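You operate a simulated robot arm through the tools that you are given. There is no shell and no other tool. Be economical: measure what you need, move in short steps, check, and stop when the job is done.

Carry out the task below with a simulated two-armed robot. There is one attempt and no reset: what you move stays moved.

TASK
Wind the orange winder's lead in and shut it in the drawer.
Fine: hold the winder still with the other hand; wind to the stop.

It is judged by the outcome, as a careful person would: the job done as asked, and still so three seconds after it is handed in. It fails if anything else is knocked over, pushed out of place, dropped, spilled or broken.

THE ROBOT
Two 7-joint arms with two-finger parallel grippers on one trunk, on a base that drives. Base frame: it is fixed to the floor where the robot stands at the start and does not move with it; the origin is under the middle of the robot, x ahead of it, y to its left, z up; the surface under the hand at the start is at about z = 0.78. Readings come in m, rad, newtons and seconds.
The left shoulder is at the start at [0.063, 0.197, 1.229], the right one opposite. With the tool pointing down near the work surface each hand reaches from about 0.1 to 0.66 m from the robot's upright axis, wherever it stands, measured 20 degrees to its own side. Places, roughly: drawer of the assembly table [0.4, 0, 0.7]; inside of the assembly table's drawer [0.5, 0, 0.6]; winding knob of the orange winder [0.5, 0, 0.8]; winding knob of the teal winder [0.9, -0.1, 1.3]. Payload 1.57 kg a hand.
Tool frame (each hand has its own): the origin (TCP) lies between the finger pads and is the grasp point; the fingertips stand 0.03 m ahead of it; z points along the fingers, y is the line along which they close. The gripper opens to 0.11 m. The fingers are 0.024 m wide and 0.012 m thick; the gripper's body (0.048 by 0.112 m) begins 0.078 m behind the TCP.
Orientation is that of the tool frame in the base frame, as a unit quaternion [x, y, z, w]. With the fingers straight down and closing along the base's y, the tool's x points along the base's -x, its y along +y and its z along -z.

THE INTERFACE
- The arms move only by the tool servo_tool. It takes "left_moves", "right_moves" or both (then of equal length, played together; a hand with none holds still); each is a list that holds one entry, the list of rows, each a list of 7 numbers: the shift along the tool's x, y, z in m, then the turn, a rotation vector about the tool's x, y, z in rad, then the gripper command, from -1 (shut) to 1 (fully open), values between in proportion. In form: [[[dx, dy, dz, wx, wy, wz, gripper], ...]]. A call has 1 to 8 rows; each row shifts and turns the commanded pose from where the row before left it, along the tool's axes as they then stand. Each row takes 0.2 s and may step no farther than 0.05 m and 0.15 rad from the row before; otherwise, or with a gripper value out of range, the whole call is refused. Where a pose cannot be reached the arm comes as near as it can. A force on the tool above 40 N (or 10 N above the force at the start of the call, whichever is more), or a blocked arm, ends the call early, and 0.2 s more pass. The fingers move at their own pace (about 0.072 m/s each) and stop on an object; they squeeze with about 42 N. The grip force told is the motor's: it shows also when the fingers shut on nothing. Time passes only in rows, and 0.2 s behind the last, so rows that do not move let the fingers close. It gives the time, the measured TCP pose, the force on the tool (base axes), the opening and the grip force at its end, in the units of the frame above (readings bear some noise), with the torque about the TCP (base axes, N m) and any sound that the robot's microphone picked up.
- Cameras (640 x 400 px; columns grow to the right, rows downward): "scene" is now at [0.0911, -0.0008, 1.789]; the picture's right is [-0.06, -1.00, 0.00], its down [-0.93, 0.05, -0.36] and it looks along [0.36, -0.02, -0.93] (base axes); focal length 286 px, centre (320, 200). "left" rides on the left gripper at [0.07, -0.016, -0.141] in its tool frame; the picture's right is [0.23, 0.97, 0.00], its down [-0.85, 0.20, -0.48] and it looks along [-0.47, 0.11, 0.88] (tool axes); focal length 222 px, centre (320, 200). "right" rides on the right gripper at [0.07, 0.016, -0.141] in its tool frame; the picture's right is [-0.23, 0.97, 0.00], its down [-0.85, -0.20, -0.48] and it looks along [-0.47, -0.11, 0.88] (tool axes); focal length 222 px, centre (320, 200). There is no depth. A picture from a camera that has moved, and an enlarged one, comes with that camera's place and axes in the base frame and with its lens.
- snapshot(camera): a new picture of that camera. No time passes.
- slide_trunk(by): slides the trunk up (or, below 0, down) by that many m; the arms and the scene camera ride with it, the base frame stays. It gives what a move gives, with no picture.
- steer(legs): drives the robot by 1 to 6 legs, each [ahead, left, turn to the left] in m, m and rad, along the robot's own axes; the way and the turn of a leg run together, so that a leg with both is an arc; at most 1.5 m and 3.142 rad a leg. The arms and the cameras ride along, it lands a little off, and it stops where it bumps. It gives what a move gives.
- head_to(pan, tilt): turns the head with the scene camera to pan (to the left, within 1.501 rad either way) and tilt (down, from -0.506 to 1.204), counted from straight ahead of the robot. It gives what a move gives.
- close_up(camera, box): a new picture of the part [left, top, right, bottom] of that camera's present view, enlarged. No time passes.
- sign_off(): hands the job in; it is judged then, once.

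Work in short steps. Places have to be worked out from the pictures, the camera data and where the tool is seen: move nearer, look again, correct. Check each grasp and each placing, and mend what went wrong. You have 120 turns and 88 pictures in all, those below and enlarged ones among them. Open the grippers and draw the arms clear of the work before you hand the job in, unless the task says otherwise; then end with one line.

The tools are called after "Request:" by a JSON object that holds its "method" and its "body". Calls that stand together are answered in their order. servo_tool: Moves the arms, as the interface text tells. Its arguments: {"type":"object","properties":{"left_moves":{"type":"array"},"right_moves":{"type":"array"}},"required":[]} The other tools are called the same way: slide_trunk (by) slides the trunk up or down; steer (legs) drives the base; head_to (pan, tilt) turns the head that bears the scene camera; snapshot (camera) takes a picture; close_up (camera, box) takes an enlarged picture of a part of a camera's view; sign_off () hands the job in.

At the start:

```text
t: 0.0
left_position: [0.5689, 0.2472, 1.1621]
left_tool_rot: [0.001, 1.0, -0.001, -0.001]
left_contact_force: [-0.8, -0.9, -0.3]
left_moment: [0.0, -0.03, 0.02]
left_width: 0.1099
left_grip_force: 0.1
right_position: [0.3866, -0.2334, 1.1386]
right_tool_rot: [0.001, 1.0, -0.001, 0.0]
right_contact_force: [0.7, 1.4, -0.6]
right_moment: [-0.02, 0.01, -0.02]
right_width: 0.1098
right_grip_force: 0.0
trunk travel left (down, up): [-0.825, 0.165]
robot x, y, heading: [-0.0005, 0.0018, 0.001]
head pan, tilt: [-0.058, 1.201]
```

scene: 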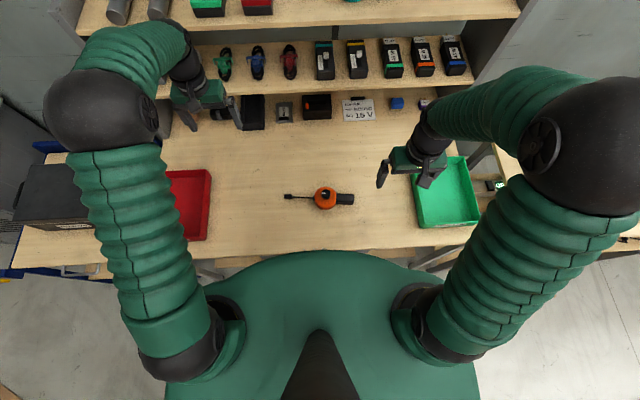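
right: 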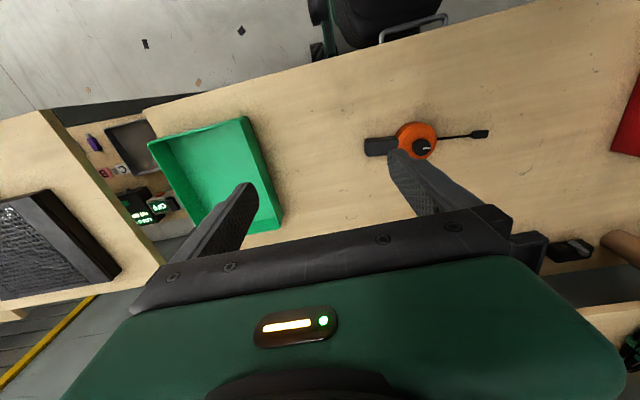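
left: 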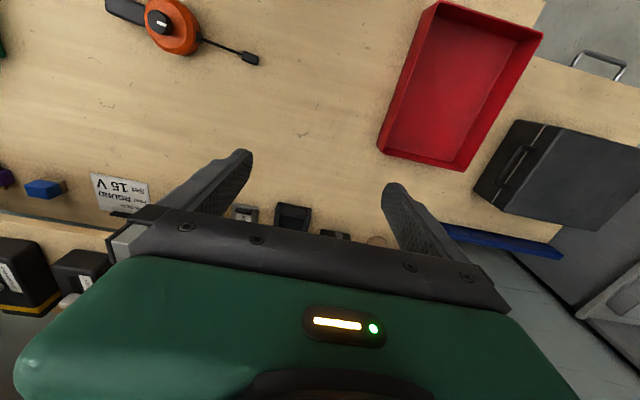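

The orange winder lies on the table ahead, with its handle to the right and its lead to the left. I'll take an enlarged look at it first.

Request:
{"method": "close_up", "body": {"camera": "scene", "box": [270, 170, 370, 232]}}

Request:
{"method": "close_up", "body": {"camera": "right", "box": [340, 90, 520, 202]}}

```text
6.40 times, centred on (320, 201) of scene
camera zoom: at [0.0911, -0.0008, 1.789], right [-0.06, -1.0, 0.0], down [-0.93, 0.05, -0.36], along [0.36, -0.02, -0.93], focal length 1831 px, centre (320, 194)
```

zoom: 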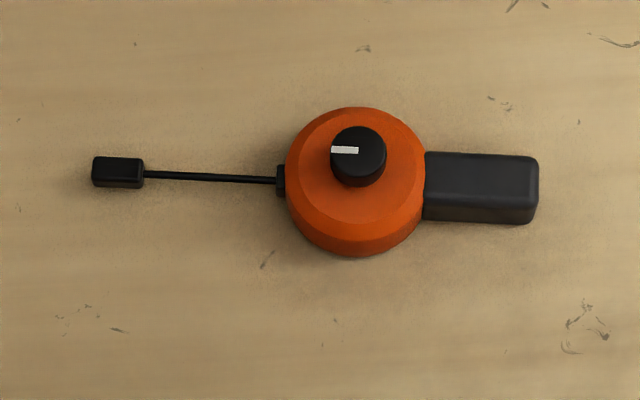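

```text
3.56 times, centred on (430, 146) of right
camera zoom: at [0.3149, -0.216, 1.2805], right [0.23, 0.97, 0.0], down [0.86, -0.2, 0.48], along [0.47, -0.11, -0.88], focal length 790 px, centre (-71, 392)
```

zoom: 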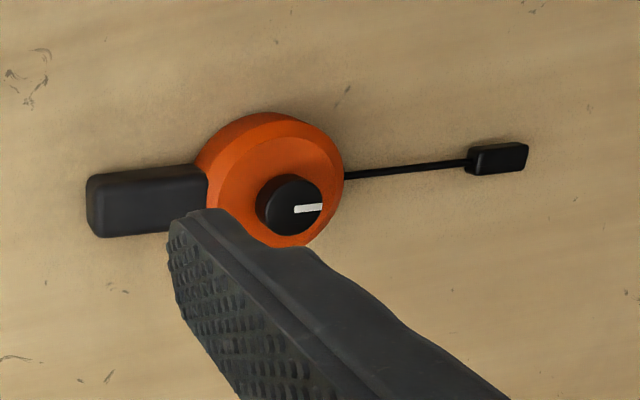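

Both views agree: the knob is at about (0.479, -0.046), and the handle runs from y≈-0.083 to -0.148 at x≈0.472. The right hand will grip the handle with its fingers closing along x and the left will turn the knob, so I'll bring both to staging poses.

Request:
{"method": "servo_tool", "body": {"left_moves": [[[0.015, -0.012, 0.018, 0, 0, 0, 1], [0.015, -0.012, 0.018, 0, 0, 0, 1], [0.015, -0.012, 0.018, 0, 0, 0, 1], [0.015, -0.012, 0.018, 0, 0, 0, 1], [0.015, -0.012, 0.018, 0, 0, 0, 1], [0.015, -0.012, 0.018, 0, 0, 0, 1], [0, 0, 0, 0, 0, 0, 1], [0, 0, 0, 0, 0, 0, 1]]], "right_moves": [[[-0.0143, 0.0163, 0.028, 0, 0, 0, 1], [-0.0143, 0.0163, 0.028, 0, 0, 0, 1], [-0.0143, 0.0163, 0.028, 0, 0, 0, 1], [-0.0143, 0.0163, 0.028, 0, 0, 0, 1], [-0.0143, 0.0163, 0.028, 0, 0, 0, 1], [-0.0143, 0.0163, 0.028, 0, 0, 0, 1], [0, 0, 0, 0, 0, -0.15, 1], [0, 0, 0, 0, 0, -0.15, 1]]]}}

Request:
{"method": "servo_tool", "body": {"right_moves": [[[0, 0, 0, 0, 0, -0.15, 1], [0, 0, 0, 0, 0, -0.15, 1], [0, 0, 0, 0, 0, -0.15, 1], [0, 0, 0, 0, 0, -0.15, 1], [0, 0, 0, 0, 0, -0.15, 1], [0, 0, 0, 0, 0, -0.15, 1], [0, 0, 0, 0, 0, -0.15, 1], [0, 0, 0, 0, 0, -0.15, 0]]]}}

Request:
{"method": "snapshot", "body": {"camera": "right"}}

Request:
{"method": "snapshot", "body": {"camera": "left"}}

```text
t: 1.8
left_position: [0.4761, 0.173, 1.0569]
left_tool_rot: [-0.001, 1.0, 0.0, 0.0]
left_contact_force: [0.0, 0.0, 0.3]
left_moment: [0.01, 0.0, -0.02]
left_width: 0.1101
left_grip_force: 0.0
right_position: [0.4695, -0.1359, 0.9715]
right_tool_rot: [-0.15, 0.989, 0.0, 0.001]
right_contact_force: [0.3, -0.6, 1.2]
right_moment: [0.04, -0.02, 0.01]
right_width: 0.1104
right_grip_force: 0.1
trunk travel left (down, up): [-0.825, 0.165]
robot x, y, heading: [0.0037, 0.0005, -0.007]
head pan, tilt: [-0.058, 1.201]
```

```text
t: 3.6
left_position: [0.4771, 0.174, 1.0567]
left_tool_rot: [0.0, 1.0, 0.0, 0.0]
left_contact_force: [0.2, 0.3, -0.3]
left_moment: [-0.01, 0.0, -0.04]
left_width: 0.1101
left_grip_force: 0.1
right_position: [0.4692, -0.1377, 0.9696]
right_tool_rot: [-0.682, 0.731, -0.001, -0.001]
right_contact_force: [0.6, 0.0, 0.2]
right_moment: [-0.01, 0.03, 0.02]
right_width: 0.0559
right_grip_force: 0.1
trunk travel left (down, up): [-0.825, 0.165]
robot x, y, heading: [-0.0003, -0.0012, -0.001]
head pan, tilt: [-0.058, 1.201]
```

```text
82 pictures are left
camera right: at [0.448, -0.2043, 1.1131], right [-0.96, 0.29, 0.0], down [0.26, 0.84, 0.48], along [0.14, 0.46, -0.88], focal length 222 px, centre (320, 200)
```

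right: 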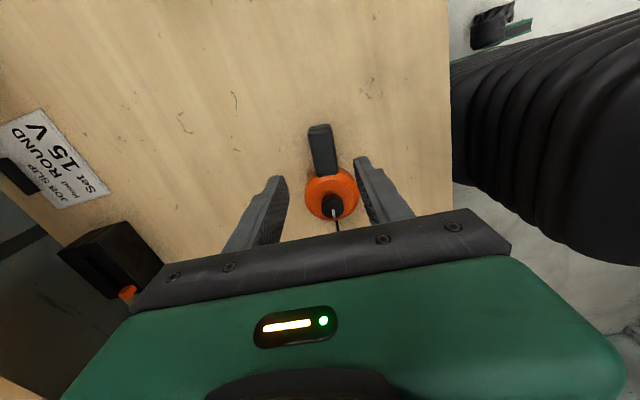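

```text
81 pictures are left
camera left: at [0.4068, 0.1578, 1.1969], right [-0.23, 0.97, 0.0], down [0.85, 0.2, 0.48], along [0.47, 0.11, -0.88], focal length 222 px, centre (320, 200)
```

left: 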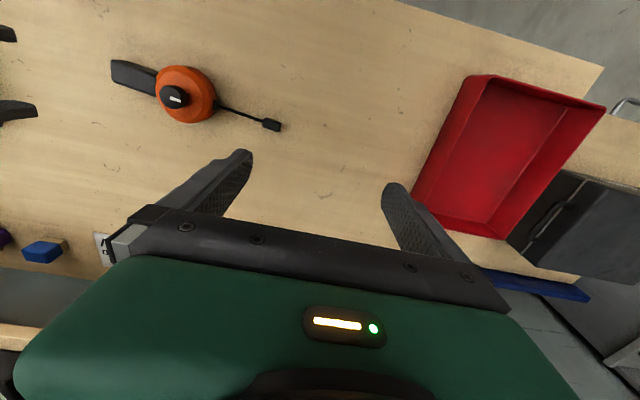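

The handle is tilted about 0.08 rad and the right jaws already match it. I'll lower the right hand over the handle, stopping a little above full depth to check.

Request:
{"method": "servo_tool", "body": {"right_moves": [[[-0.004, 0.001, 0.03, 0, 0, 0, 0.3], [-0.004, 0.001, 0.03, 0, 0, 0, 0.3], [0, 0, 0.03, 0, 0, 0, 0.3], [0, 0, 0.03, 0, 0, 0, 0.3], [0, 0, 0, 0, 0, 0, 0.3]]]}}

Request:
{"method": "snapshot", "body": {"camera": "right"}}

Request:
{"method": "snapshot", "body": {"camera": "left"}}

```text
t: 4.8
left_position: [0.4763, 0.1737, 1.0561]
left_tool_rot: [0.0, 1.0, -0.001, 0.0]
left_contact_force: [0.3, -0.7, 0.8]
left_moment: [-0.02, 0.01, 0.0]
left_width: 0.1101
left_grip_force: 0.0
right_position: [0.4692, -0.129, 0.848]
right_tool_rot: [-0.681, 0.732, -0.001, -0.001]
right_contact_force: [0.6, 0.7, 0.0]
right_moment: [0.0, 0.0, -0.01]
right_width: 0.0718
right_grip_force: 0.1
trunk travel left (down, up): [-0.825, 0.165]
robot x, y, heading: [-0.0033, 0.0015, -0.004]
head pan, tilt: [-0.058, 1.201]
```

```text
80 pictures are left
camera right: at [0.4471, -0.196, 0.9912], right [-0.96, 0.3, 0.0], down [0.26, 0.84, 0.48], along [0.14, 0.46, -0.88], focal length 222 px, centre (320, 200)
```

right: 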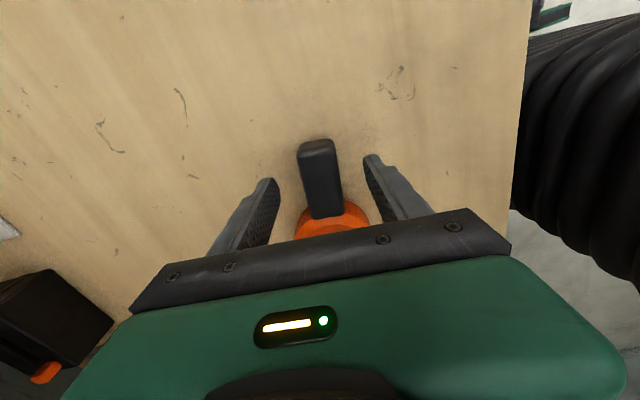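

```text
79 pictures are left
camera left: at [0.4067, 0.1581, 1.1969], right [-0.23, 0.97, 0.0], down [0.85, 0.2, 0.48], along [0.47, 0.11, -0.88], focal length 222 px, centre (320, 200)
```

left: 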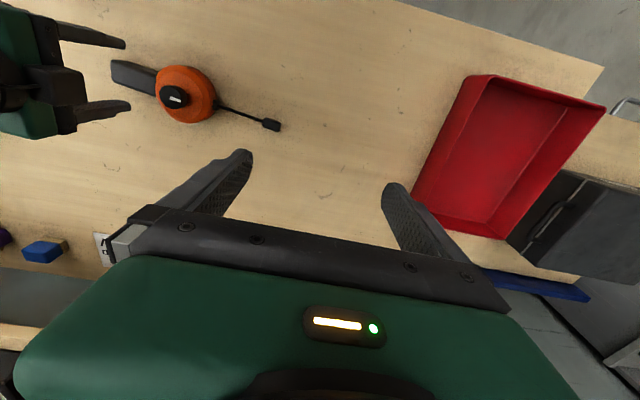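

The fingers straddle the handle evenly. I'll lower the last 3 cm and close.

Request:
{"method": "servo_tool", "body": {"right_moves": [[[0, 0.001, 0.015, 0, 0, 0, 0.3], [0, 0.001, 0.014, 0, 0, 0, 0.3], [0, 0, 0, 0, 0, 0, -0.2], [0, 0, 0, 0, 0, 0, -0.5], [0, 0, 0, 0, 0, 0, -1], [0, 0, 0, 0, 0, 0, -1]]]}}

Request:
{"method": "snapshot", "body": {"camera": "right"}}

Request:
{"method": "close_up", "body": {"camera": "left", "box": [80, 30, 300, 168]}}

```text
t: 6.2
left_position: [0.4769, 0.1742, 1.0568]
left_tool_rot: [0.0, 1.0, 0.0, 0.0]
left_contact_force: [0.7, 0.6, 0.0]
left_moment: [0.01, -0.02, -0.03]
left_width: 0.1097
left_grip_force: 0.0
right_position: [0.465, -0.1274, 0.8195]
right_tool_rot: [-0.681, 0.732, -0.001, -0.001]
right_contact_force: [-0.7, -0.6, 2.1]
right_moment: [-0.11, 0.01, 0.05]
right_width: 0.0331
right_grip_force: 41.5
trunk travel left (down, up): [-0.825, 0.165]
robot x, y, heading: [-0.002, 0.0, -0.004]
head pan, tilt: [-0.058, 1.201]
```

```text
78 pictures are left
camera right: at [0.4437, -0.1948, 0.9623], right [-0.96, 0.3, 0.0], down [0.26, 0.84, 0.48], along [0.14, 0.46, -0.88], focal length 222 px, centre (320, 200)
```

right: 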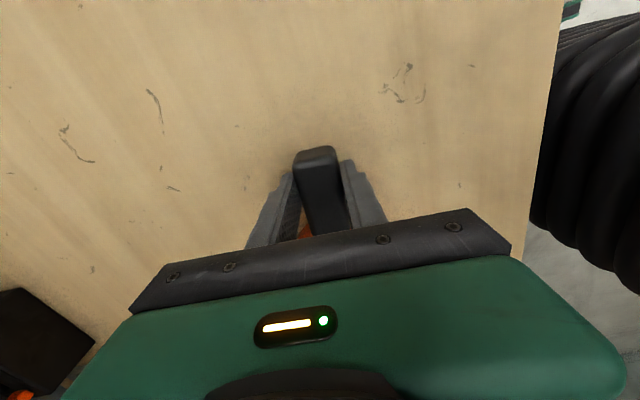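

```text
2.90 times, centred on (190, 99) of left
camera zoom: at [0.4066, 0.1582, 1.197], right [-0.23, 0.97, 0.0], down [0.85, 0.2, 0.48], along [0.47, 0.11, -0.88], focal length 644 px, centre (697, 493)
```

zoom: 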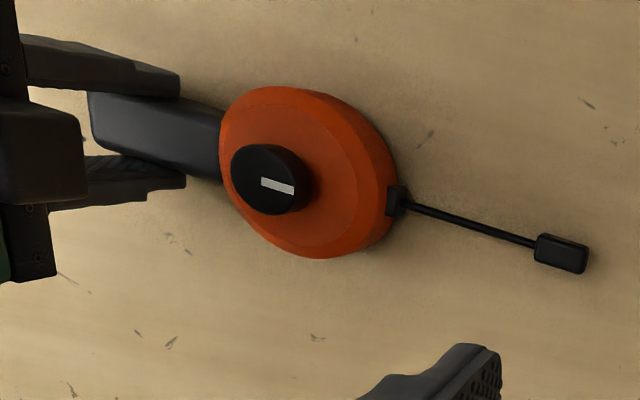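

The grip is firm at 33 mm, but the bodies of the two hands would nearly touch while the left one turns. I'll regrip 13 mm further out with the right hand leaned outward by 0.3 rad.

Request:
{"method": "servo_tool", "body": {"right_moves": [[[0, 0, 0, 0, 0, 0, 0.1], [0, 0, 0, 0, 0, 0, 0.1], [0.013, 0, -0.002, 0, 0, 0, 0.1], [0, 0, 0, 0, -0.15, 0, 0.1], [0, 0, 0, 0, -0.15, 0, 0.1], [0, 0, 0, 0, 0, 0, -1], [0, 0, 0, 0, 0, 0, -1], [0, 0, 0, 0, 0, 0, -1]]]}}

Request:
{"method": "servo_tool", "body": {"left_moves": [[[0, -0.03, 0.004, 0, 0, 0, 1], [0, -0.03, 0.004, 0, 0, 0, 1], [0, -0.03, 0.004, 0, 0, 0, 0.5], [0, -0.03, 0.01, 0, 0, 0, 0.3], [0, -0.03, 0.01, 0, 0, 0, 0.2], [0, -0.03, 0.02, 0, 0, 0, 0.2], [0, -0.03, 0.02, 0, 0, 0, 0.2], [0, -0.01, 0.02, 0, 0, 0, 0.2]]]}}

Request:
{"method": "snapshot", "body": {"camera": "left"}}

Request:
{"method": "snapshot", "body": {"camera": "scene"}}

```text
t: 8.0
left_position: [0.4758, 0.1754, 1.0567]
left_tool_rot: [0.001, 1.0, 0.0, 0.0]
left_contact_force: [-0.3, -0.3, 0.3]
left_moment: [0.0, -0.02, -0.01]
left_width: 0.1099
left_grip_force: 0.1
right_position: [0.4663, -0.14, 0.8221]
right_tool_rot: [-0.674, 0.724, 0.099, 0.11]
right_contact_force: [0.7, 1.4, 1.2]
right_moment: [0.3, -0.04, -0.01]
right_width: 0.0333
right_grip_force: 41.4
trunk travel left (down, up): [-0.825, 0.165]
robot x, y, heading: [-0.0013, 0.0019, -0.002]
head pan, tilt: [-0.058, 1.201]
```

```text
t: 9.8
left_position: [0.4818, -0.0458, 0.9668]
left_tool_rot: [-0.005, 1.0, -0.002, 0.002]
left_contact_force: [0.9, -0.1, -0.6]
left_moment: [0.0, 0.0, 0.02]
left_width: 0.0661
left_grip_force: 0.1
right_position: [0.4662, -0.1426, 0.8245]
right_tool_rot: [-0.674, 0.724, 0.102, 0.108]
right_contact_force: [0.4, 0.7, -2.8]
right_moment: [-0.16, 0.0, -0.01]
right_width: 0.0332
right_grip_force: 42.0
trunk travel left (down, up): [-0.825, 0.165]
robot x, y, heading: [-0.0003, 0.0014, -0.002]
head pan, tilt: [-0.058, 1.201]
```

```text
76 pictures are left
camera left: at [0.4107, -0.0614, 1.1068], right [-0.24, 0.97, 0.0], down [0.85, 0.21, 0.48], along [0.47, 0.11, -0.88], focal length 222 px, centre (320, 200)
```

left: 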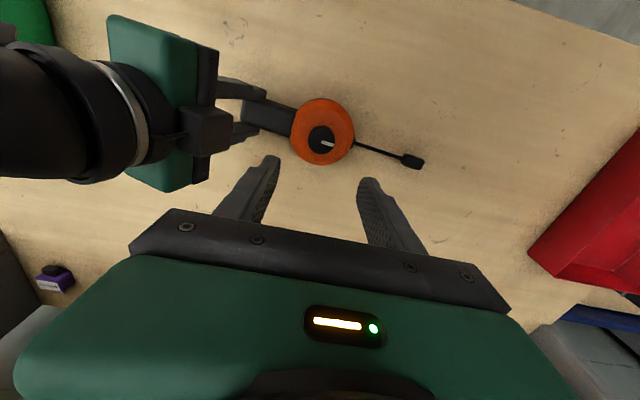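

```text
75 pictures are left
camera scene: at [0.0933, -0.0048, 1.7914], right [-0.06, -1.0, 0.0], down [-0.93, 0.05, -0.36], along [0.36, -0.02, -0.93], focal length 286 px, centre (320, 200)
```

scene: 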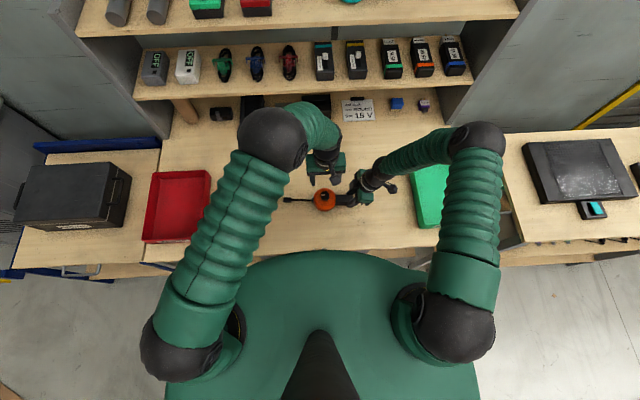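

The knob is centred between the left fingers in y and about 6 mm nearer to me in x. I'll lower onto it and close.

Request:
{"method": "servo_tool", "body": {"left_moves": [[[0.006, 0, 0.03, 0, 0, 0, 0.2], [0, 0, 0.03, 0, 0, 0, 0.2], [0, 0, 0.03, 0, 0, 0, 0.1], [0, 0, 0.02, 0, 0, 0, 0.1], [0, 0, 0, 0, 0, 0, 0.1]]]}}

Request:
{"method": "snapshot", "body": {"camera": "left"}}

```text
t: 11.0
left_position: [0.482, -0.0386, 0.8632]
left_tool_rot: [-0.012, 1.0, -0.003, 0.007]
left_contact_force: [0.1, -0.6, -0.8]
left_moment: [0.02, 0.01, -0.04]
left_width: 0.0603
left_grip_force: 0.1
right_position: [0.4662, -0.1437, 0.8244]
right_tool_rot: [-0.674, 0.724, 0.102, 0.109]
right_contact_force: [0.7, 0.7, -1.1]
right_moment: [-0.19, 0.02, -0.01]
right_width: 0.0334
right_grip_force: 41.6
trunk travel left (down, up): [-0.825, 0.165]
robot x, y, heading: [0.0042, 0.0009, -0.002]
head pan, tilt: [-0.058, 1.201]
```

```text
74 pictures are left
camera left: at [0.4117, -0.0547, 1.0027], right [-0.25, 0.97, -0.01], down [0.84, 0.22, 0.49], along [0.48, 0.11, -0.87], focal length 222 px, centre (320, 200)
```

left: 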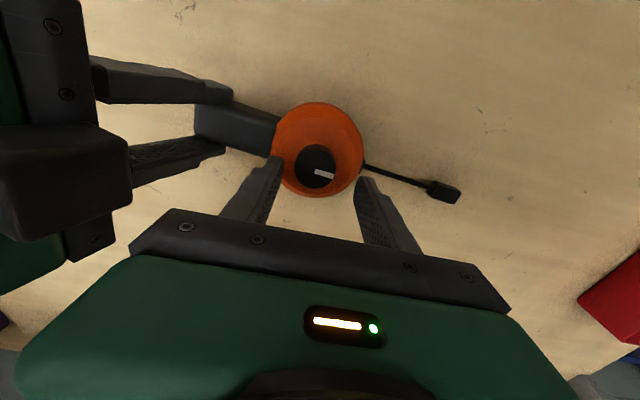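

The left arm isn't reaching its commanded pose (8 mm and 0.02 rad off), so it is near a joint limit when crossing the midline. I'll release, raise both hands, and drive the base about 0.1 m to the right so both arms work comfortably.

Request:
{"method": "servo_tool", "body": {"left_moves": [[[0, 0.0, -0.03, 0, 0, 0, 0.2], [0, 0.0, -0.03, 0, 0, 0, 0.2], [0, 0, -0.03, 0, 0, 0, 0.2], [0, 0, -0.03, 0, 0, 0, 0.2], [0, 0, 0, 0, 0, 0, 0.2], [0, 0, 0, 0, 0, 0, 0.2], [0, 0, 0, 0, 0, 0, 0.2]]], "right_moves": [[[0, 0, 0, 0, 0, 0, 0.2], [0, 0, 0, 0, 0, 0, 0.2], [0, 0, 0, 0, 0, 0, 0.2], [0, 0, -0.03, 0, 0, 0, 0.2], [0, 0, -0.03, 0, 0, 0, 0.2], [0, 0, -0.03, 0, 0, 0, 0.2], [0, 0, -0.03, 0, 0, 0, 0.2]]]}}

Request:
{"method": "steer", "body": {"legs": [[0, -0.1, 0]]}}

Request:
{"method": "snapshot", "body": {"camera": "left"}}

```text
t: 12.6
left_position: [0.4738, -0.0381, 0.9745]
left_tool_rot: [-0.01, 1.0, 0.002, -0.001]
left_contact_force: [0.4, 0.5, -1.1]
left_moment: [-0.01, -0.03, 0.02]
left_width: 0.0659
left_grip_force: 0.1
right_position: [0.46, -0.1762, 0.9383]
right_tool_rot: [-0.674, 0.724, 0.101, 0.109]
right_contact_force: [0.2, 0.2, 0.4]
right_moment: [0.03, -0.01, -0.01]
right_width: 0.0659
right_grip_force: 0.0
trunk travel left (down, up): [-0.825, 0.165]
robot x, y, heading: [0.0002, -0.003, 0.005]
head pan, tilt: [-0.058, 1.201]
```

```text
t: 13.7
left_position: [0.4757, -0.1119, 0.9842]
left_tool_rot: [-0.007, 1.0, -0.018, 0.004]
left_contact_force: [0.0, 1.5, 1.1]
left_moment: [-0.17, 0.03, 0.02]
left_width: 0.0661
left_grip_force: 0.1
right_position: [0.4607, -0.2432, 0.9455]
right_tool_rot: [-0.677, 0.723, 0.092, 0.101]
right_contact_force: [0.2, 2.7, -0.1]
right_moment: [-0.24, 0.01, 0.0]
right_width: 0.0661
right_grip_force: 0.0
trunk travel left (down, up): [-0.825, 0.165]
robot x, y, heading: [0.001, -0.0941, -0.003]
head pan, tilt: [-0.058, 1.201]
```

```text
73 pictures are left
camera left: at [0.4057, -0.1237, 1.1241], right [-0.24, 0.97, -0.04], down [0.85, 0.23, 0.48], along [0.47, 0.08, -0.88], focal length 222 px, centre (320, 200)
```

left: 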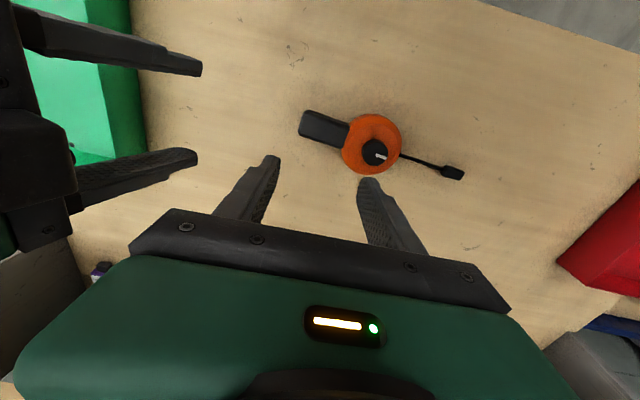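

The base moved 9 cm and the arms are still settling. One idle row will give settled readings.

Request:
{"method": "servo_tool", "body": {"left_moves": [[[0, 0, 0, 0, 0, 0, 0.2], [0, 0, 0, 0, 0, 0, 0.2]]], "right_moves": [[[0, 0, 0, 0, 0, 0, 0.2], [0, 0, 0, 0, 0, 0, 0.2]]]}}

Request:
{"method": "snapshot", "body": {"camera": "right"}}

```text
t: 14.3
left_position: [0.4709, -0.1441, 0.9789]
left_tool_rot: [-0.003, 1.0, -0.001, 0.003]
left_contact_force: [-0.8, -1.3, -0.8]
left_moment: [0.07, -0.06, 0.01]
left_width: 0.0661
left_grip_force: 0.0
right_position: [0.4603, -0.2721, 0.9381]
right_tool_rot: [-0.676, 0.721, 0.103, 0.112]
right_contact_force: [0.6, -0.2, -0.7]
right_moment: [0.07, -0.02, -0.01]
right_width: 0.066
right_grip_force: 0.1
trunk travel left (down, up): [-0.825, 0.165]
robot x, y, heading: [0.0022, -0.0944, 0.003]
head pan, tilt: [-0.058, 1.201]
```

```text
72 pictures are left
camera right: at [0.4361, -0.379, 1.0522], right [-0.96, 0.28, 0.07], down [0.24, 0.66, 0.71], along [0.16, 0.7, -0.7], focal length 222 px, centre (320, 200)
```

right: 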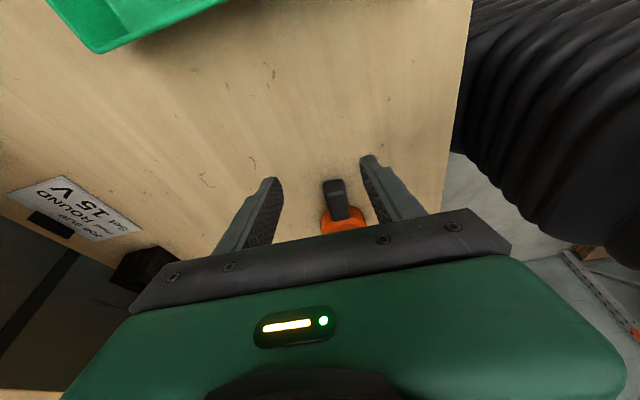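

I'll bring the right hand back in along its lean to just above the handle and move the left hand back over the knob. Then I'll look again.

Request:
{"method": "servo_tool", "body": {"left_moves": [[[0, 0.0, 0, 0, 0, 0, 0.2], [0, 0.0, 0, 0, 0, 0, 0.2], [0, 0.03, 0, 0, 0, 0, 0.2], [0, 0.03, 0, 0, 0, 0, 0.2], [0, 0.03, 0, 0, 0, 0, 0.2], [0, 0, 0, 0, 0, 0, 0.2]]], "right_moves": [[[-0.0243, 0.0006, 0.0253, 0, 0, 0, 0.2], [-0.0243, 0.0006, 0.0253, 0, 0, 0, 0.2], [-0.0243, 0.0006, 0.0253, 0, 0, 0, 0.2], [-0.0243, 0.0006, 0.0253, 0, 0, 0, 0.2], [0, 0, 0, 0, 0, 0, 0.2], [0, 0, 0, 0, 0, 0, 0.2]]]}}

Request:
{"method": "snapshot", "body": {"camera": "right"}}

Request:
{"method": "snapshot", "body": {"camera": "left"}}

```text
t: 15.7
left_position: [0.4721, -0.0505, 0.9795]
left_tool_rot: [-0.006, 1.0, -0.004, 0.005]
left_contact_force: [0.0, -0.6, 0.1]
left_moment: [0.07, 0.04, 0.0]
left_width: 0.0658
left_grip_force: 0.0
right_position: [0.4669, -0.1464, 0.8705]
right_tool_rot: [-0.675, 0.722, 0.101, 0.111]
right_contact_force: [0.5, -0.2, -0.1]
right_moment: [0.04, -0.04, 0.03]
right_width: 0.066
right_grip_force: 0.0
trunk travel left (down, up): [-0.825, 0.165]
robot x, y, heading: [0.0031, -0.0946, -0.0]
head pan, tilt: [-0.058, 1.201]
```

```text
71 pictures are left
camera right: at [0.4435, -0.2531, 0.9854], right [-0.96, 0.28, 0.06], down [0.24, 0.66, 0.71], along [0.16, 0.7, -0.7], focal length 222 px, centre (320, 200)
```

right: 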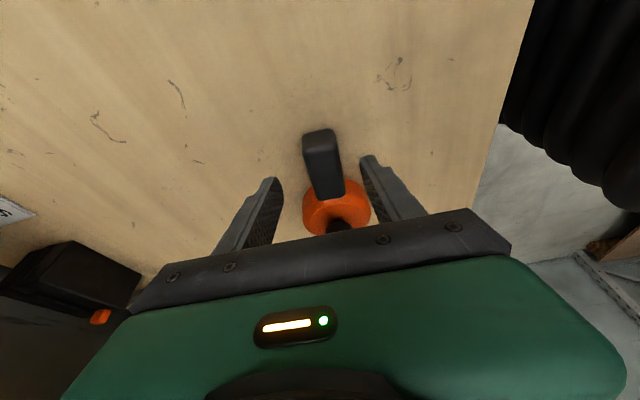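

```text
70 pictures are left
camera left: at [0.4022, -0.0664, 1.1187], right [-0.24, 0.97, -0.01], down [0.85, 0.21, 0.48], along [0.47, 0.11, -0.87], focal length 222 px, centre (320, 200)
```

left: 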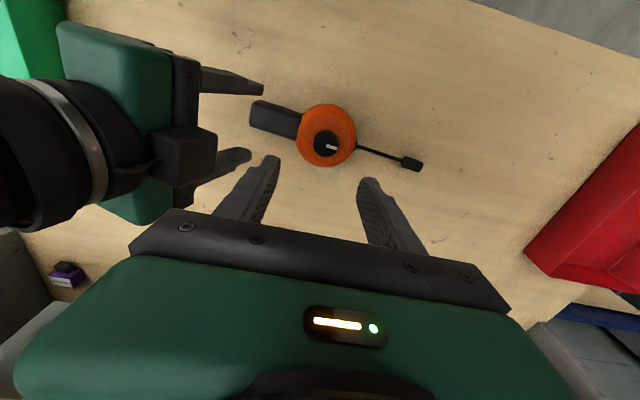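

The winder hasn't moved. I'll lower the right hand onto the handle and close.

Request:
{"method": "servo_tool", "body": {"right_moves": [[[0.005, 0, 0.024, 0, 0, 0, 0.2], [0.005, 0, 0.0235, 0, 0, 0, 0.2], [0, 0, 0, 0, 0, 0, -0.3], [0, 0, 0, 0, 0, 0, -1], [0, 0, 0, 0, 0, 0, -1], [0, 0, 0, 0, 0, 0, -1]]]}}

Request:
{"method": "servo_tool", "body": {"left_moves": [[[-0.002, 0.003, 0.03, 0, 0, 0, 0.2], [0, 0.002, 0.03, 0, 0, 0, 0.2], [0, 0, 0.03, 0, 0, 0, 0.1], [0, 0, 0.02, 0, 0, 0, 0.1], [0, 0, 0, 0, 0, 0, 0.1]]]}}

Request:
{"method": "snapshot", "body": {"camera": "left"}}

```text
t: 17.1
left_position: [0.4727, -0.0407, 0.9776]
left_tool_rot: [-0.007, 1.0, -0.006, 0.004]
left_contact_force: [-0.6, -0.7, -0.1]
left_moment: [-0.02, 0.05, 0.0]
left_width: 0.0656
left_grip_force: 0.1
right_position: [0.4678, -0.1347, 0.8225]
right_tool_rot: [-0.677, 0.722, 0.098, 0.107]
right_contact_force: [-0.7, -2.8, 7.0]
right_moment: [0.1, 0.23, 0.08]
right_width: 0.0334
right_grip_force: 41.1
trunk travel left (down, up): [-0.825, 0.165]
robot x, y, heading: [-0.0052, -0.092, 0.002]
head pan, tilt: [-0.058, 1.201]
```

```text
t: 18.3
left_position: [0.474, -0.0435, 0.8703]
left_tool_rot: [-0.007, 1.0, -0.006, 0.005]
left_contact_force: [0.3, 0.3, -0.2]
left_moment: [-0.02, -0.01, 0.01]
left_width: 0.0603
left_grip_force: 0.1
right_position: [0.4676, -0.1389, 0.8212]
right_tool_rot: [-0.676, 0.722, 0.1, 0.11]
right_contact_force: [0.8, -1.8, 5.0]
right_moment: [-0.37, 0.13, 0.08]
right_width: 0.0334
right_grip_force: 41.6
trunk travel left (down, up): [-0.825, 0.165]
robot x, y, heading: [-0.0039, -0.0937, 0.003]
head pan, tilt: [-0.058, 1.201]
```

```text
69 pictures are left
camera left: at [0.4042, -0.0585, 1.0106], right [-0.24, 0.97, -0.01], down [0.85, 0.22, 0.48], along [0.47, 0.11, -0.88], focal length 222 px, centre (320, 200)
```

left: 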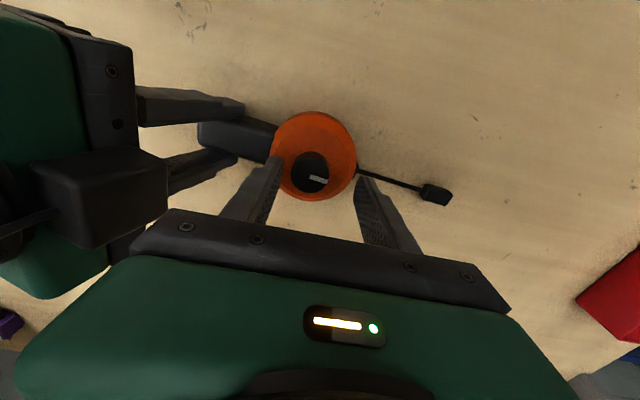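

The knob reads (0.477, -0.050), about 6 mm to the image left of the finger midpoint. I'll correct, go down 16 mm and close.

Request:
{"method": "servo_tool", "body": {"left_moves": [[[-0.002, -0.0065, 0.008, 0, 0, 0, 0.1], [0, 0, 0.008, 0, 0, 0, 0.0], [0, 0, 0, 0, 0, 0, 0.0], [0, 0, 0, 0, 0, 0, -0.3], [0, 0, 0, 0, 0, 0, -0.6], [0, 0, 0, 0, 0, 0, -1], [0, 0, 0, 0, 0, 0, -1]]]}}

Request:
{"method": "snapshot", "body": {"camera": "left"}}

```text
t: 19.9
left_position: [0.4771, -0.0486, 0.8548]
left_tool_rot: [-0.006, 1.0, -0.006, 0.004]
left_contact_force: [-1.6, -17.9, 0.4]
left_moment: [0.11, -0.05, 0.06]
left_width: 0.0311
left_grip_force: 40.0
right_position: [0.4671, -0.1369, 0.8221]
right_tool_rot: [-0.677, 0.721, 0.101, 0.11]
right_contact_force: [0.9, 18.1, -0.2]
right_moment: [-0.73, 0.12, -0.03]
right_width: 0.0335
right_grip_force: 40.9
trunk travel left (down, up): [-0.825, 0.165]
robot x, y, heading: [-0.0005, -0.0968, 0.003]
head pan, tilt: [-0.058, 1.201]
```

```text
68 pictures are left
camera left: at [0.4082, -0.0643, 0.9946], right [-0.24, 0.97, -0.01], down [0.85, 0.22, 0.48], along [0.47, 0.1, -0.88], focal length 222 px, centre (320, 200)
```

left: 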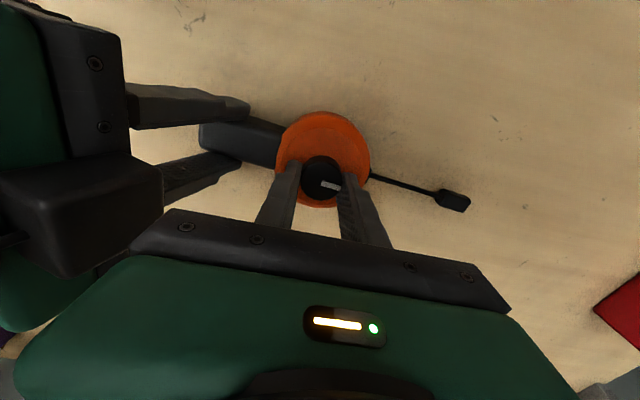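

The knob is gripped at 31 mm, with 18 N of stress between the hands along y. I'll ease that by 3 mm and try a turn clockwise seen from above (+wz).

Request:
{"method": "servo_tool", "body": {"left_moves": [[[0, -0.003, 0, 0, 0, 0, -1], [0, 0, 0, 0, 0, 0.15, -1], [0, 0, 0, 0, 0, 0.15, -1], [0, 0, 0, 0, 0, 0.15, -1], [0, 0, 0, 0, 0, 0.15, -1]]]}}

Request:
{"method": "snapshot", "body": {"camera": "left"}}

```text
t: 21.1
left_position: [0.477, -0.0514, 0.8561]
left_tool_rot: [0.291, 0.957, -0.005, 0.005]
left_contact_force: [-2.1, -23.8, -7.1]
left_moment: [0.04, -0.01, 0.1]
left_width: 0.0306
left_grip_force: 39.3
right_position: [0.4683, -0.1374, 0.8205]
right_tool_rot: [-0.676, 0.722, 0.101, 0.11]
right_contact_force: [1.8, 24.0, 5.9]
right_moment: [-0.25, -0.01, -0.09]
right_width: 0.0332
right_grip_force: 41.4
trunk travel left (down, up): [-0.825, 0.165]
robot x, y, heading: [-0.0013, -0.0938, -0.002]
head pan, tilt: [-0.058, 1.201]
```

```text
67 pictures are left
camera left: at [0.4104, -0.0235, 0.9943], right [0.35, 0.94, -0.01], down [0.82, -0.3, 0.49], along [0.45, -0.18, -0.87], focal length 222 px, centre (320, 200)
```

left: 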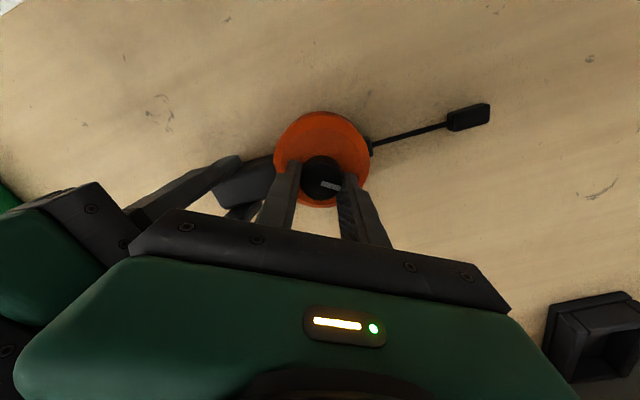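

The stripe turned with the fingers, and the plug moved from y≈0.094 to y≈0.084, so clockwise winds it in. The hands are pulling apart at 24 N, so I'll shift the right hand 4 mm towards +y while I keep turning.

Request:
{"method": "servo_tool", "body": {"left_moves": [[[0, 0, 0, 0, 0, 0, -1], [0, 0, 0, 0, 0, 0.15, -1], [0, 0, 0, 0, 0, 0.15, -1], [0, 0, 0, 0, 0, 0.15, -1], [0, 0, 0, 0, 0, 0.15, -1], [0, 0, 0, 0, 0, 0.15, -1]]], "right_moves": [[[-0.004, 0, 0.001, 0, 0, 0, -1], [0, 0, 0, 0, 0, 0, -1], [0, 0, 0, 0, 0, 0, -1], [0, 0, 0, 0, 0, 0, -1], [0, 0, 0, 0, 0, 0, -1], [0, 0, 0, 0, 0, 0, -1]]]}}

Request:
{"method": "snapshot", "body": {"camera": "left"}}

```text
t: 22.5
left_position: [0.4777, -0.0508, 0.8545]
left_tool_rot: [0.621, 0.784, -0.002, 0.006]
left_contact_force: [-18.9, -14.0, 21.5]
left_moment: [-0.75, 1.14, 0.1]
left_width: 0.0307
left_grip_force: 39.3
right_position: [0.4676, -0.1343, 0.8232]
right_tool_rot: [-0.676, 0.722, 0.098, 0.11]
right_contact_force: [17.0, 13.4, -14.3]
right_moment: [-0.67, -0.2, -1.31]
right_width: 0.0338
right_grip_force: 41.5
trunk travel left (down, up): [-0.825, 0.165]
robot x, y, heading: [0.0027, -0.096, -0.004]
head pan, tilt: [-0.058, 1.201]
```

```text
66 pictures are left
camera left: at [0.4445, 0.0158, 0.994], right [0.9, 0.45, 0.0], down [0.39, -0.78, 0.49], along [0.22, -0.44, -0.87], focal length 222 px, centre (320, 200)
```

left: 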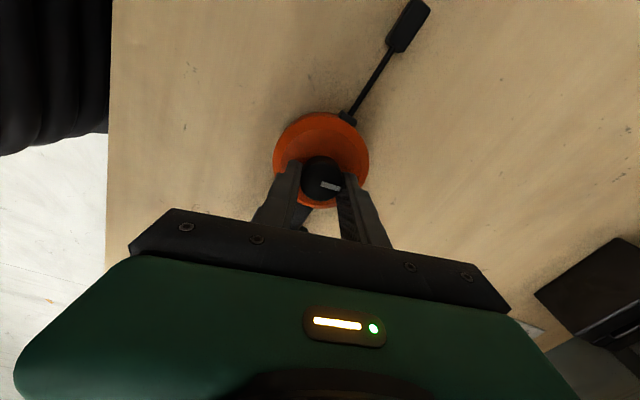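

It keeps winding in; the plug is at y≈0.073, roughly 6 cm from the drum. The left hand is straining the winder towards +x and down, so I'll ease about 4 mm against that and go on turning.

Request:
{"method": "servo_tool", "body": {"left_moves": [[[-0.001, -0.0043, -0.003, 0, 0, 0, -1], [0, 0, 0, 0, 0, 0, -1], [0, 0, 0, 0, 0, 0.15, -1], [0, 0, 0, 0, 0, 0.15, -1]]]}}

```text
t: 23.5
left_position: [0.4748, -0.05, 0.8576]
left_tool_rot: [0.73, 0.683, 0.0, 0.005]
left_contact_force: [-4.6, 1.4, -21.9]
left_moment: [0.66, 0.47, 0.05]
left_width: 0.0302
left_grip_force: 39.9
right_position: [0.4675, -0.1349, 0.822]
right_tool_rot: [-0.676, 0.722, 0.099, 0.109]
right_contact_force: [5.6, -1.0, 20.4]
right_moment: [1.05, -0.42, -0.46]
right_width: 0.0332
right_grip_force: 41.1
trunk travel left (down, up): [-0.825, 0.165]
robot x, y, heading: [0.0005, -0.0961, -0.006]
head pan, tilt: [-0.058, 1.201]
```

The strain is small now except for a 22 N upward pull, so I'll lower 1.5 mm and keep turning.

Request:
{"method": "servo_tool", "body": {"left_moves": [[[0, 0, 0.0015, 0, 0, 0, -1], [0, 0, 0, 0, 0, 0.15, -1], [0, 0, 0, 0, 0, 0.15, -1], [0, 0, 0, 0, 0, 0.15, -1], [0, 0, 0, 0, 0, 0.15, -1], [0, 0, 0, 0, 0, 0.15, -1]]]}}

Request:
{"method": "snapshot", "body": {"camera": "left"}}

```text
t: 24.9
left_position: [0.4735, -0.0511, 0.8563]
left_tool_rot: [0.929, 0.369, 0.002, 0.005]
left_contact_force: [-15.3, 19.5, 10.3]
left_moment: [0.44, 1.08, 0.14]
left_width: 0.0301
left_grip_force: 39.4
right_position: [0.4674, -0.1362, 0.8225]
right_tool_rot: [-0.676, 0.722, 0.098, 0.108]
right_contact_force: [15.2, -18.6, -10.8]
right_moment: [-0.75, -0.54, -1.51]
right_width: 0.0341
right_grip_force: 41.9
trunk travel left (down, up): [-0.825, 0.165]
robot x, y, heading: [0.0012, -0.0941, 0.003]
head pan, tilt: [-0.058, 1.201]
```

```text
65 pictures are left
camera left: at [0.5127, 0.0102, 0.9964], right [0.83, -0.55, 0.01], down [-0.49, -0.73, 0.48], along [-0.26, -0.4, -0.88], focal length 222 px, centre (320, 200)
```

left: 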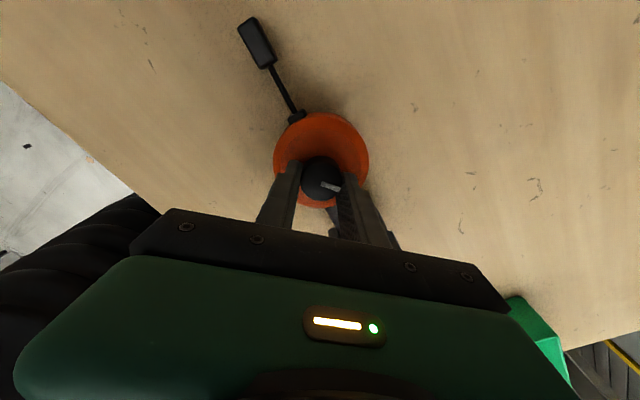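

Total turn is 2.4 rad and the lead keeps shortening. The side force stays along tool -y, so I'll ease 4 mm that way and continue.

Request:
{"method": "servo_tool", "body": {"left_moves": [[[0, -0.004, -0.0005, 0, 0, 0, -1], [0, 0, 0, 0, 0, 0.15, -1], [0, 0, 0, 0, 0, 0.15, -1], [0, 0, 0, 0, 0, 0.15, -1], [0, 0, 0, 0, 0, 0.15, -1], [0, 0, 0, 0, 0, 0.15, -1]]]}}

Request:
{"method": "snapshot", "body": {"camera": "left"}}

```text
t: 26.3
left_position: [0.4702, -0.0455, 0.8561]
left_tool_rot: [1.0, 0.003, 0.003, 0.003]
left_contact_force: [-10.7, 18.3, 3.6]
left_moment: [1.01, 0.77, 0.1]
left_width: 0.0303
left_grip_force: 39.3
right_position: [0.4671, -0.1345, 0.8223]
right_tool_rot: [-0.675, 0.723, 0.099, 0.109]
right_contact_force: [11.5, -16.7, -5.7]
right_moment: [-0.83, -0.31, -1.19]
right_width: 0.0335
right_grip_force: 41.5
trunk travel left (down, up): [-0.825, 0.165]
robot x, y, heading: [0.0002, -0.0931, 0.002]
head pan, tilt: [-0.058, 1.201]
```

```text
64 pictures are left
camera left: at [0.5398, -0.0292, 0.997], right [0.23, -0.97, 0.01], down [-0.86, -0.2, 0.47], along [-0.46, -0.12, -0.88], focal length 222 px, centre (320, 200)
```

left: 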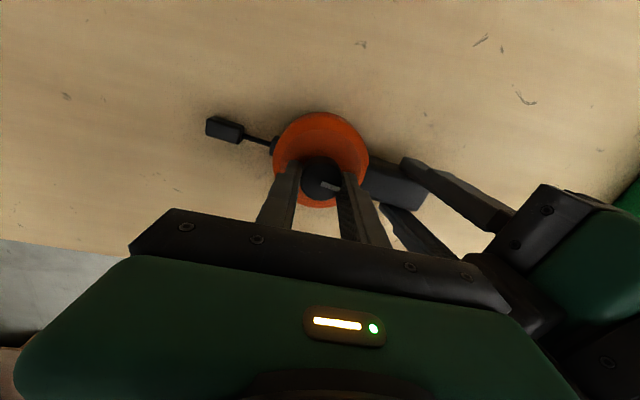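

At 3.14 rad the plug is about 2.5 cm from the drum and the wrist still follows. I'll ease 3 mm and continue.

Request:
{"method": "servo_tool", "body": {"left_moves": [[[0, -0.003, 0, 0, 0, 0, -1], [0, 0, 0, 0, 0, 0.15, -1], [0, 0, 0, 0, 0, 0.15, -1], [0, 0, 0, 0, 0, 0.15, -1], [0, 0, 0, 0, 0, 0.15, -1], [0, 0, 0, 0, 0, 0.15, -1]]]}}

Request:
{"method": "snapshot", "body": {"camera": "left"}}

```text
t: 27.7
left_position: [0.4728, -0.0442, 0.8565]
left_tool_rot: [0.932, -0.364, 0.005, 0.004]
left_contact_force: [-4.8, 14.5, -9.7]
left_moment: [1.0, 0.57, 0.04]
left_width: 0.0296
left_grip_force: 38.8
right_position: [0.4672, -0.1334, 0.8225]
right_tool_rot: [-0.677, 0.721, 0.1, 0.109]
right_contact_force: [5.4, -14.7, 8.0]
right_moment: [0.17, -0.42, -0.63]
right_width: 0.0336
right_grip_force: 41.3
trunk travel left (down, up): [-0.825, 0.165]
robot x, y, heading: [-0.001, -0.094, 0.003]
head pan, tilt: [-0.058, 1.201]
```

```text
63 pictures are left
camera left: at [0.534, -0.0782, 0.9979], right [-0.49, -0.87, 0.0], down [-0.77, 0.44, 0.47], along [-0.41, 0.23, -0.88], focal length 222 px, centre (320, 200)
```

left: 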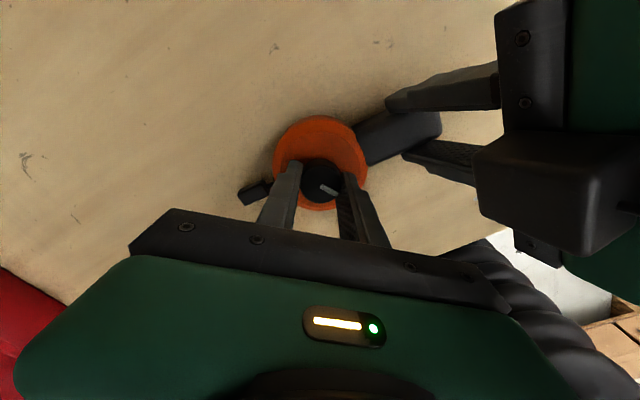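

Nearly home; the plug is about 1 cm from the drum and no stop felt yet. I'll continue in smaller batches.

Request:
{"method": "servo_tool", "body": {"left_moves": [[[0, -0.002, 0, 0, 0, 0, -1], [0, 0, 0, 0, 0, 0.15, -1], [0, 0, 0, 0, 0, 0.15, -1], [0, 0, 0, 0, 0, 0.15, -1]]]}}

Request:
{"method": "snapshot", "body": {"camera": "left"}}

```text
t: 28.7
left_position: [0.4748, -0.0436, 0.8568]
left_tool_rot: [0.854, -0.521, 0.006, 0.002]
left_contact_force: [-12.8, 8.1, 2.4]
left_moment: [0.43, 0.56, -0.02]
left_width: 0.0298
left_grip_force: 39.4
left hand out of reach, approached as far as the arm can: row 4
right_position: [0.4681, -0.1316, 0.8217]
right_tool_rot: [-0.676, 0.722, 0.099, 0.107]
right_contact_force: [13.8, -10.0, -4.7]
right_moment: [-0.44, -0.09, -1.22]
right_width: 0.0335
right_grip_force: 41.3
trunk travel left (down, up): [-0.825, 0.165]
robot x, y, heading: [0.0016, -0.0932, 0.001]
head pan, tilt: [-0.058, 1.201]
```

```text
62 pictures are left
camera left: at [0.52, -0.0962, 0.9979], right [-0.76, -0.65, 0.0], down [-0.57, 0.67, 0.47], along [-0.3, 0.35, -0.88], focal length 222 px, centre (320, 200)
```

left: 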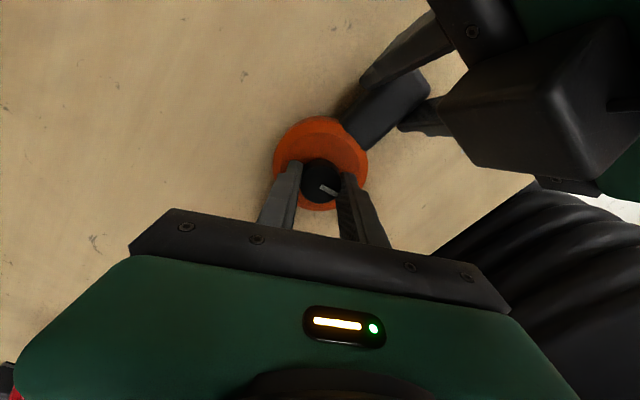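

The left wrist is at its limit after about 4.25 rad. I'll open slightly, turn back about 2.1 rad and regrip for the rest.

Request:
{"method": "servo_tool", "body": {"left_moves": [[[0, 0, 0, 0, 0, 0, 0], [0, 0, 0, 0, 0, 0, 0], [0, 0, 0, 0, 0, -0.15, 0], [0, 0, 0, 0, 0, -0.15, 0], [0, 0, 0, 0, 0, -0.15, 0], [0, 0, 0, 0, 0, -0.15, 0], [0, 0, 0, 0, 0, -0.15, 0], [0, 0, 0, 0, 0, -0.15, 0]]]}}

Request:
{"method": "servo_tool", "body": {"left_moves": [[[0, 0, 0, 0, 0, -0.15, 0], [0, 0, 0, 0, 0, -0.15, 0], [0, 0, 0, 0, 0, -0.15, 0], [0, 0, 0, 0, 0, -0.15, 0], [0, 0, 0, 0, 0, -0.15, 0], [0, 0, 0, 0, 0, -0.15, 0], [0, 0, 0, 0, 0, -0.15, 0], [0, 0, 0, 0, 0, -0.15, 0]]]}}

Request:
{"method": "snapshot", "body": {"camera": "left"}}

```text
t: 30.5
left_position: [0.4724, -0.0459, 0.8563]
left_tool_rot: [0.995, -0.095, 0.006, 0.005]
left_contact_force: [-0.3, 0.4, 0.1]
left_moment: [-0.01, -0.02, 0.03]
left_width: 0.0549
left_grip_force: 0.1
right_position: [0.4652, -0.1345, 0.8208]
right_tool_rot: [-0.676, 0.722, 0.1, 0.109]
right_contact_force: [0.0, 0.2, -2.3]
right_moment: [-0.14, 0.0, -0.01]
right_width: 0.033
right_grip_force: 41.2
trunk travel left (down, up): [-0.825, 0.165]
robot x, y, heading: [-0.0029, -0.0957, 0.001]
head pan, tilt: [-0.058, 1.201]
```

```text
t: 32.3
left_position: [0.4732, -0.0451, 0.8554]
left_tool_rot: [0.875, 0.483, 0.001, 0.006]
left_contact_force: [-0.1, -0.9, 0.3]
left_moment: [-0.01, -0.02, 0.0]
left_width: 0.0552
left_grip_force: 0.0
right_position: [0.4668, -0.134, 0.8225]
right_tool_rot: [-0.676, 0.722, 0.099, 0.109]
right_contact_force: [-0.2, 0.5, -1.6]
right_moment: [-0.14, 0.01, -0.02]
right_width: 0.0334
right_grip_force: 41.4
trunk travel left (down, up): [-0.825, 0.165]
robot x, y, heading: [0.0011, -0.0956, -0.001]
head pan, tilt: [-0.058, 1.201]
```

```text
61 pictures are left
camera left: at [0.4952, 0.0246, 0.9961], right [0.95, -0.33, 0.01], down [-0.29, -0.82, 0.48], along [-0.15, -0.46, -0.87], focal length 222 px, centre (320, 200)
```

left: 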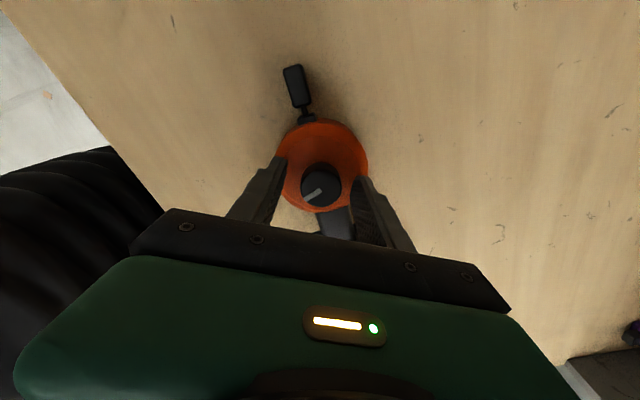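

The lead holds, with about 1 cm of it still out. I'll shift 3 mm to centre on the knob, regrip and turn on.

Request:
{"method": "servo_tool", "body": {"left_moves": [[[0, -0.003, 0, 0, 0, 0, -0.3], [0, 0, 0, 0, 0, 0, -1], [0, 0, 0, 0, 0, 0, -1], [0, 0, 0, 0, 0, 0, -1], [0, 0, 0, 0, 0, 0.15, -1], [0, 0, 0, 0, 0, 0.15, -1], [0, 0, 0, 0, 0, 0.15, -1]]]}}

Request:
{"method": "snapshot", "body": {"camera": "left"}}

```text
t: 33.9
left_position: [0.4727, -0.0435, 0.857]
left_tool_rot: [0.962, 0.274, 0.003, 0.007]
left_contact_force: [12.6, -10.8, -4.7]
left_moment: [-0.01, -0.08, 0.55]
left_width: 0.0297
left_grip_force: 39.5
right_position: [0.4662, -0.1336, 0.8233]
right_tool_rot: [-0.676, 0.721, 0.101, 0.108]
right_contact_force: [-13.0, 11.2, 4.4]
right_moment: [0.08, -0.35, 0.68]
right_width: 0.0335
right_grip_force: 41.1
trunk travel left (down, up): [-0.825, 0.165]
robot x, y, heading: [0.0025, -0.0927, 0.001]
head pan, tilt: [-0.058, 1.201]
```

```text
60 pictures are left
camera left: at [0.5211, 0.0086, 0.997], right [0.71, -0.71, 0.02], down [-0.63, -0.61, 0.48], along [-0.33, -0.35, -0.88], focal length 222 px, centre (320, 200)
```

left: 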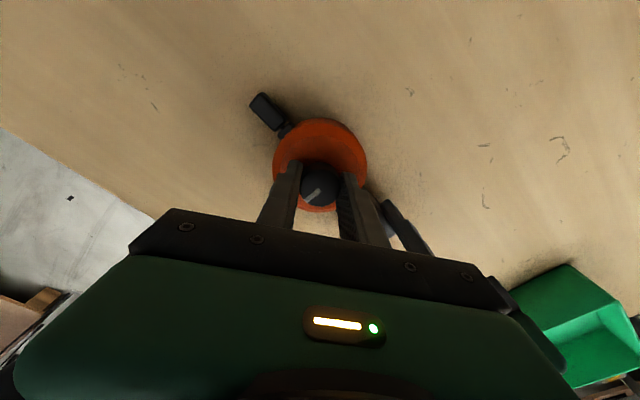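

The torque about z rose to 0.55 N·m from about 0.1, so the stop may be reached. I'll look closely.

Request:
{"method": "close_up", "body": {"camera": "left", "box": [220, 70, 400, 230]}}

Request:
{"method": "servo_tool", "body": {"left_moves": [[[0, 0, 0, 0, 0, 0.06, -1], [0, 0, 0, 0, 0, 0, -1]]]}}

Request:
{"method": "close_up", "body": {"camera": "left", "box": [220, 70, 400, 230]}}

```text
2.50 times, centred on (310, 150) of left
camera zoom: at [0.5211, 0.0086, 0.997], right [0.71, -0.71, 0.02], down [-0.63, -0.61, 0.48], along [-0.33, -0.35, -0.88], focal length 555 px, centre (345, 325)
```

zoom: 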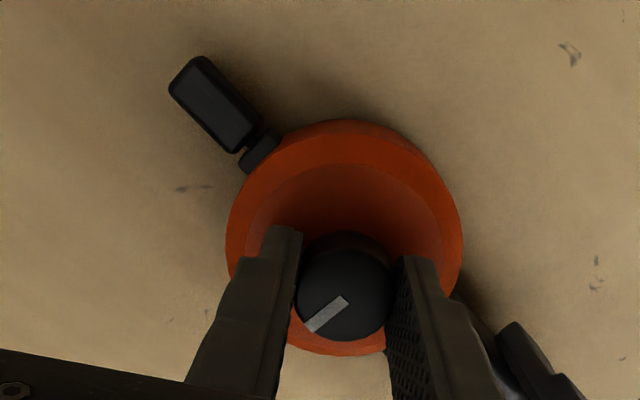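

```text
t: 34.5
left_position: [0.4708, -0.0441, 0.8567]
left_tool_rot: [0.969, 0.246, 0.003, 0.009]
left_contact_force: [15.0, -14.7, -5.1]
left_moment: [0.11, -0.19, 0.79]
left_width: 0.0298
left_grip_force: 39.4
right_position: [0.4669, -0.135, 0.8223]
right_tool_rot: [-0.678, 0.72, 0.101, 0.107]
right_contact_force: [-15.5, 15.3, 4.4]
right_moment: [-0.11, -0.31, 0.66]
right_width: 0.0333
right_grip_force: 41.3
trunk travel left (down, up): [-0.825, 0.165]
robot x, y, heading: [-0.0053, -0.0958, 0.003]
head pan, tilt: [-0.058, 1.201]
```

```text
2.50 times, centred on (310, 150) of left
camera zoom: at [0.5242, 0.0058, 0.997], right [0.66, -0.75, 0.02], down [-0.66, -0.58, 0.48], along [-0.35, -0.33, -0.88], focal length 555 px, centre (345, 325)
```

zoom: 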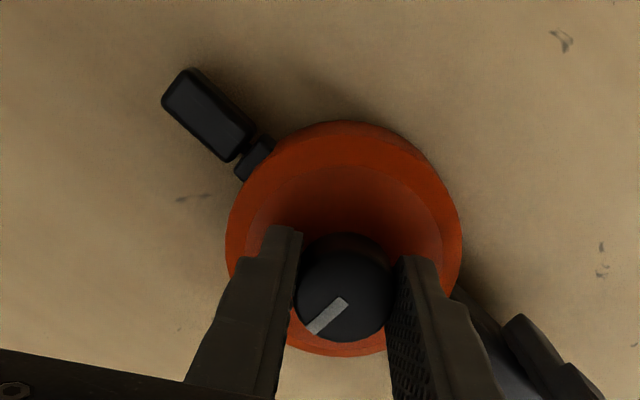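

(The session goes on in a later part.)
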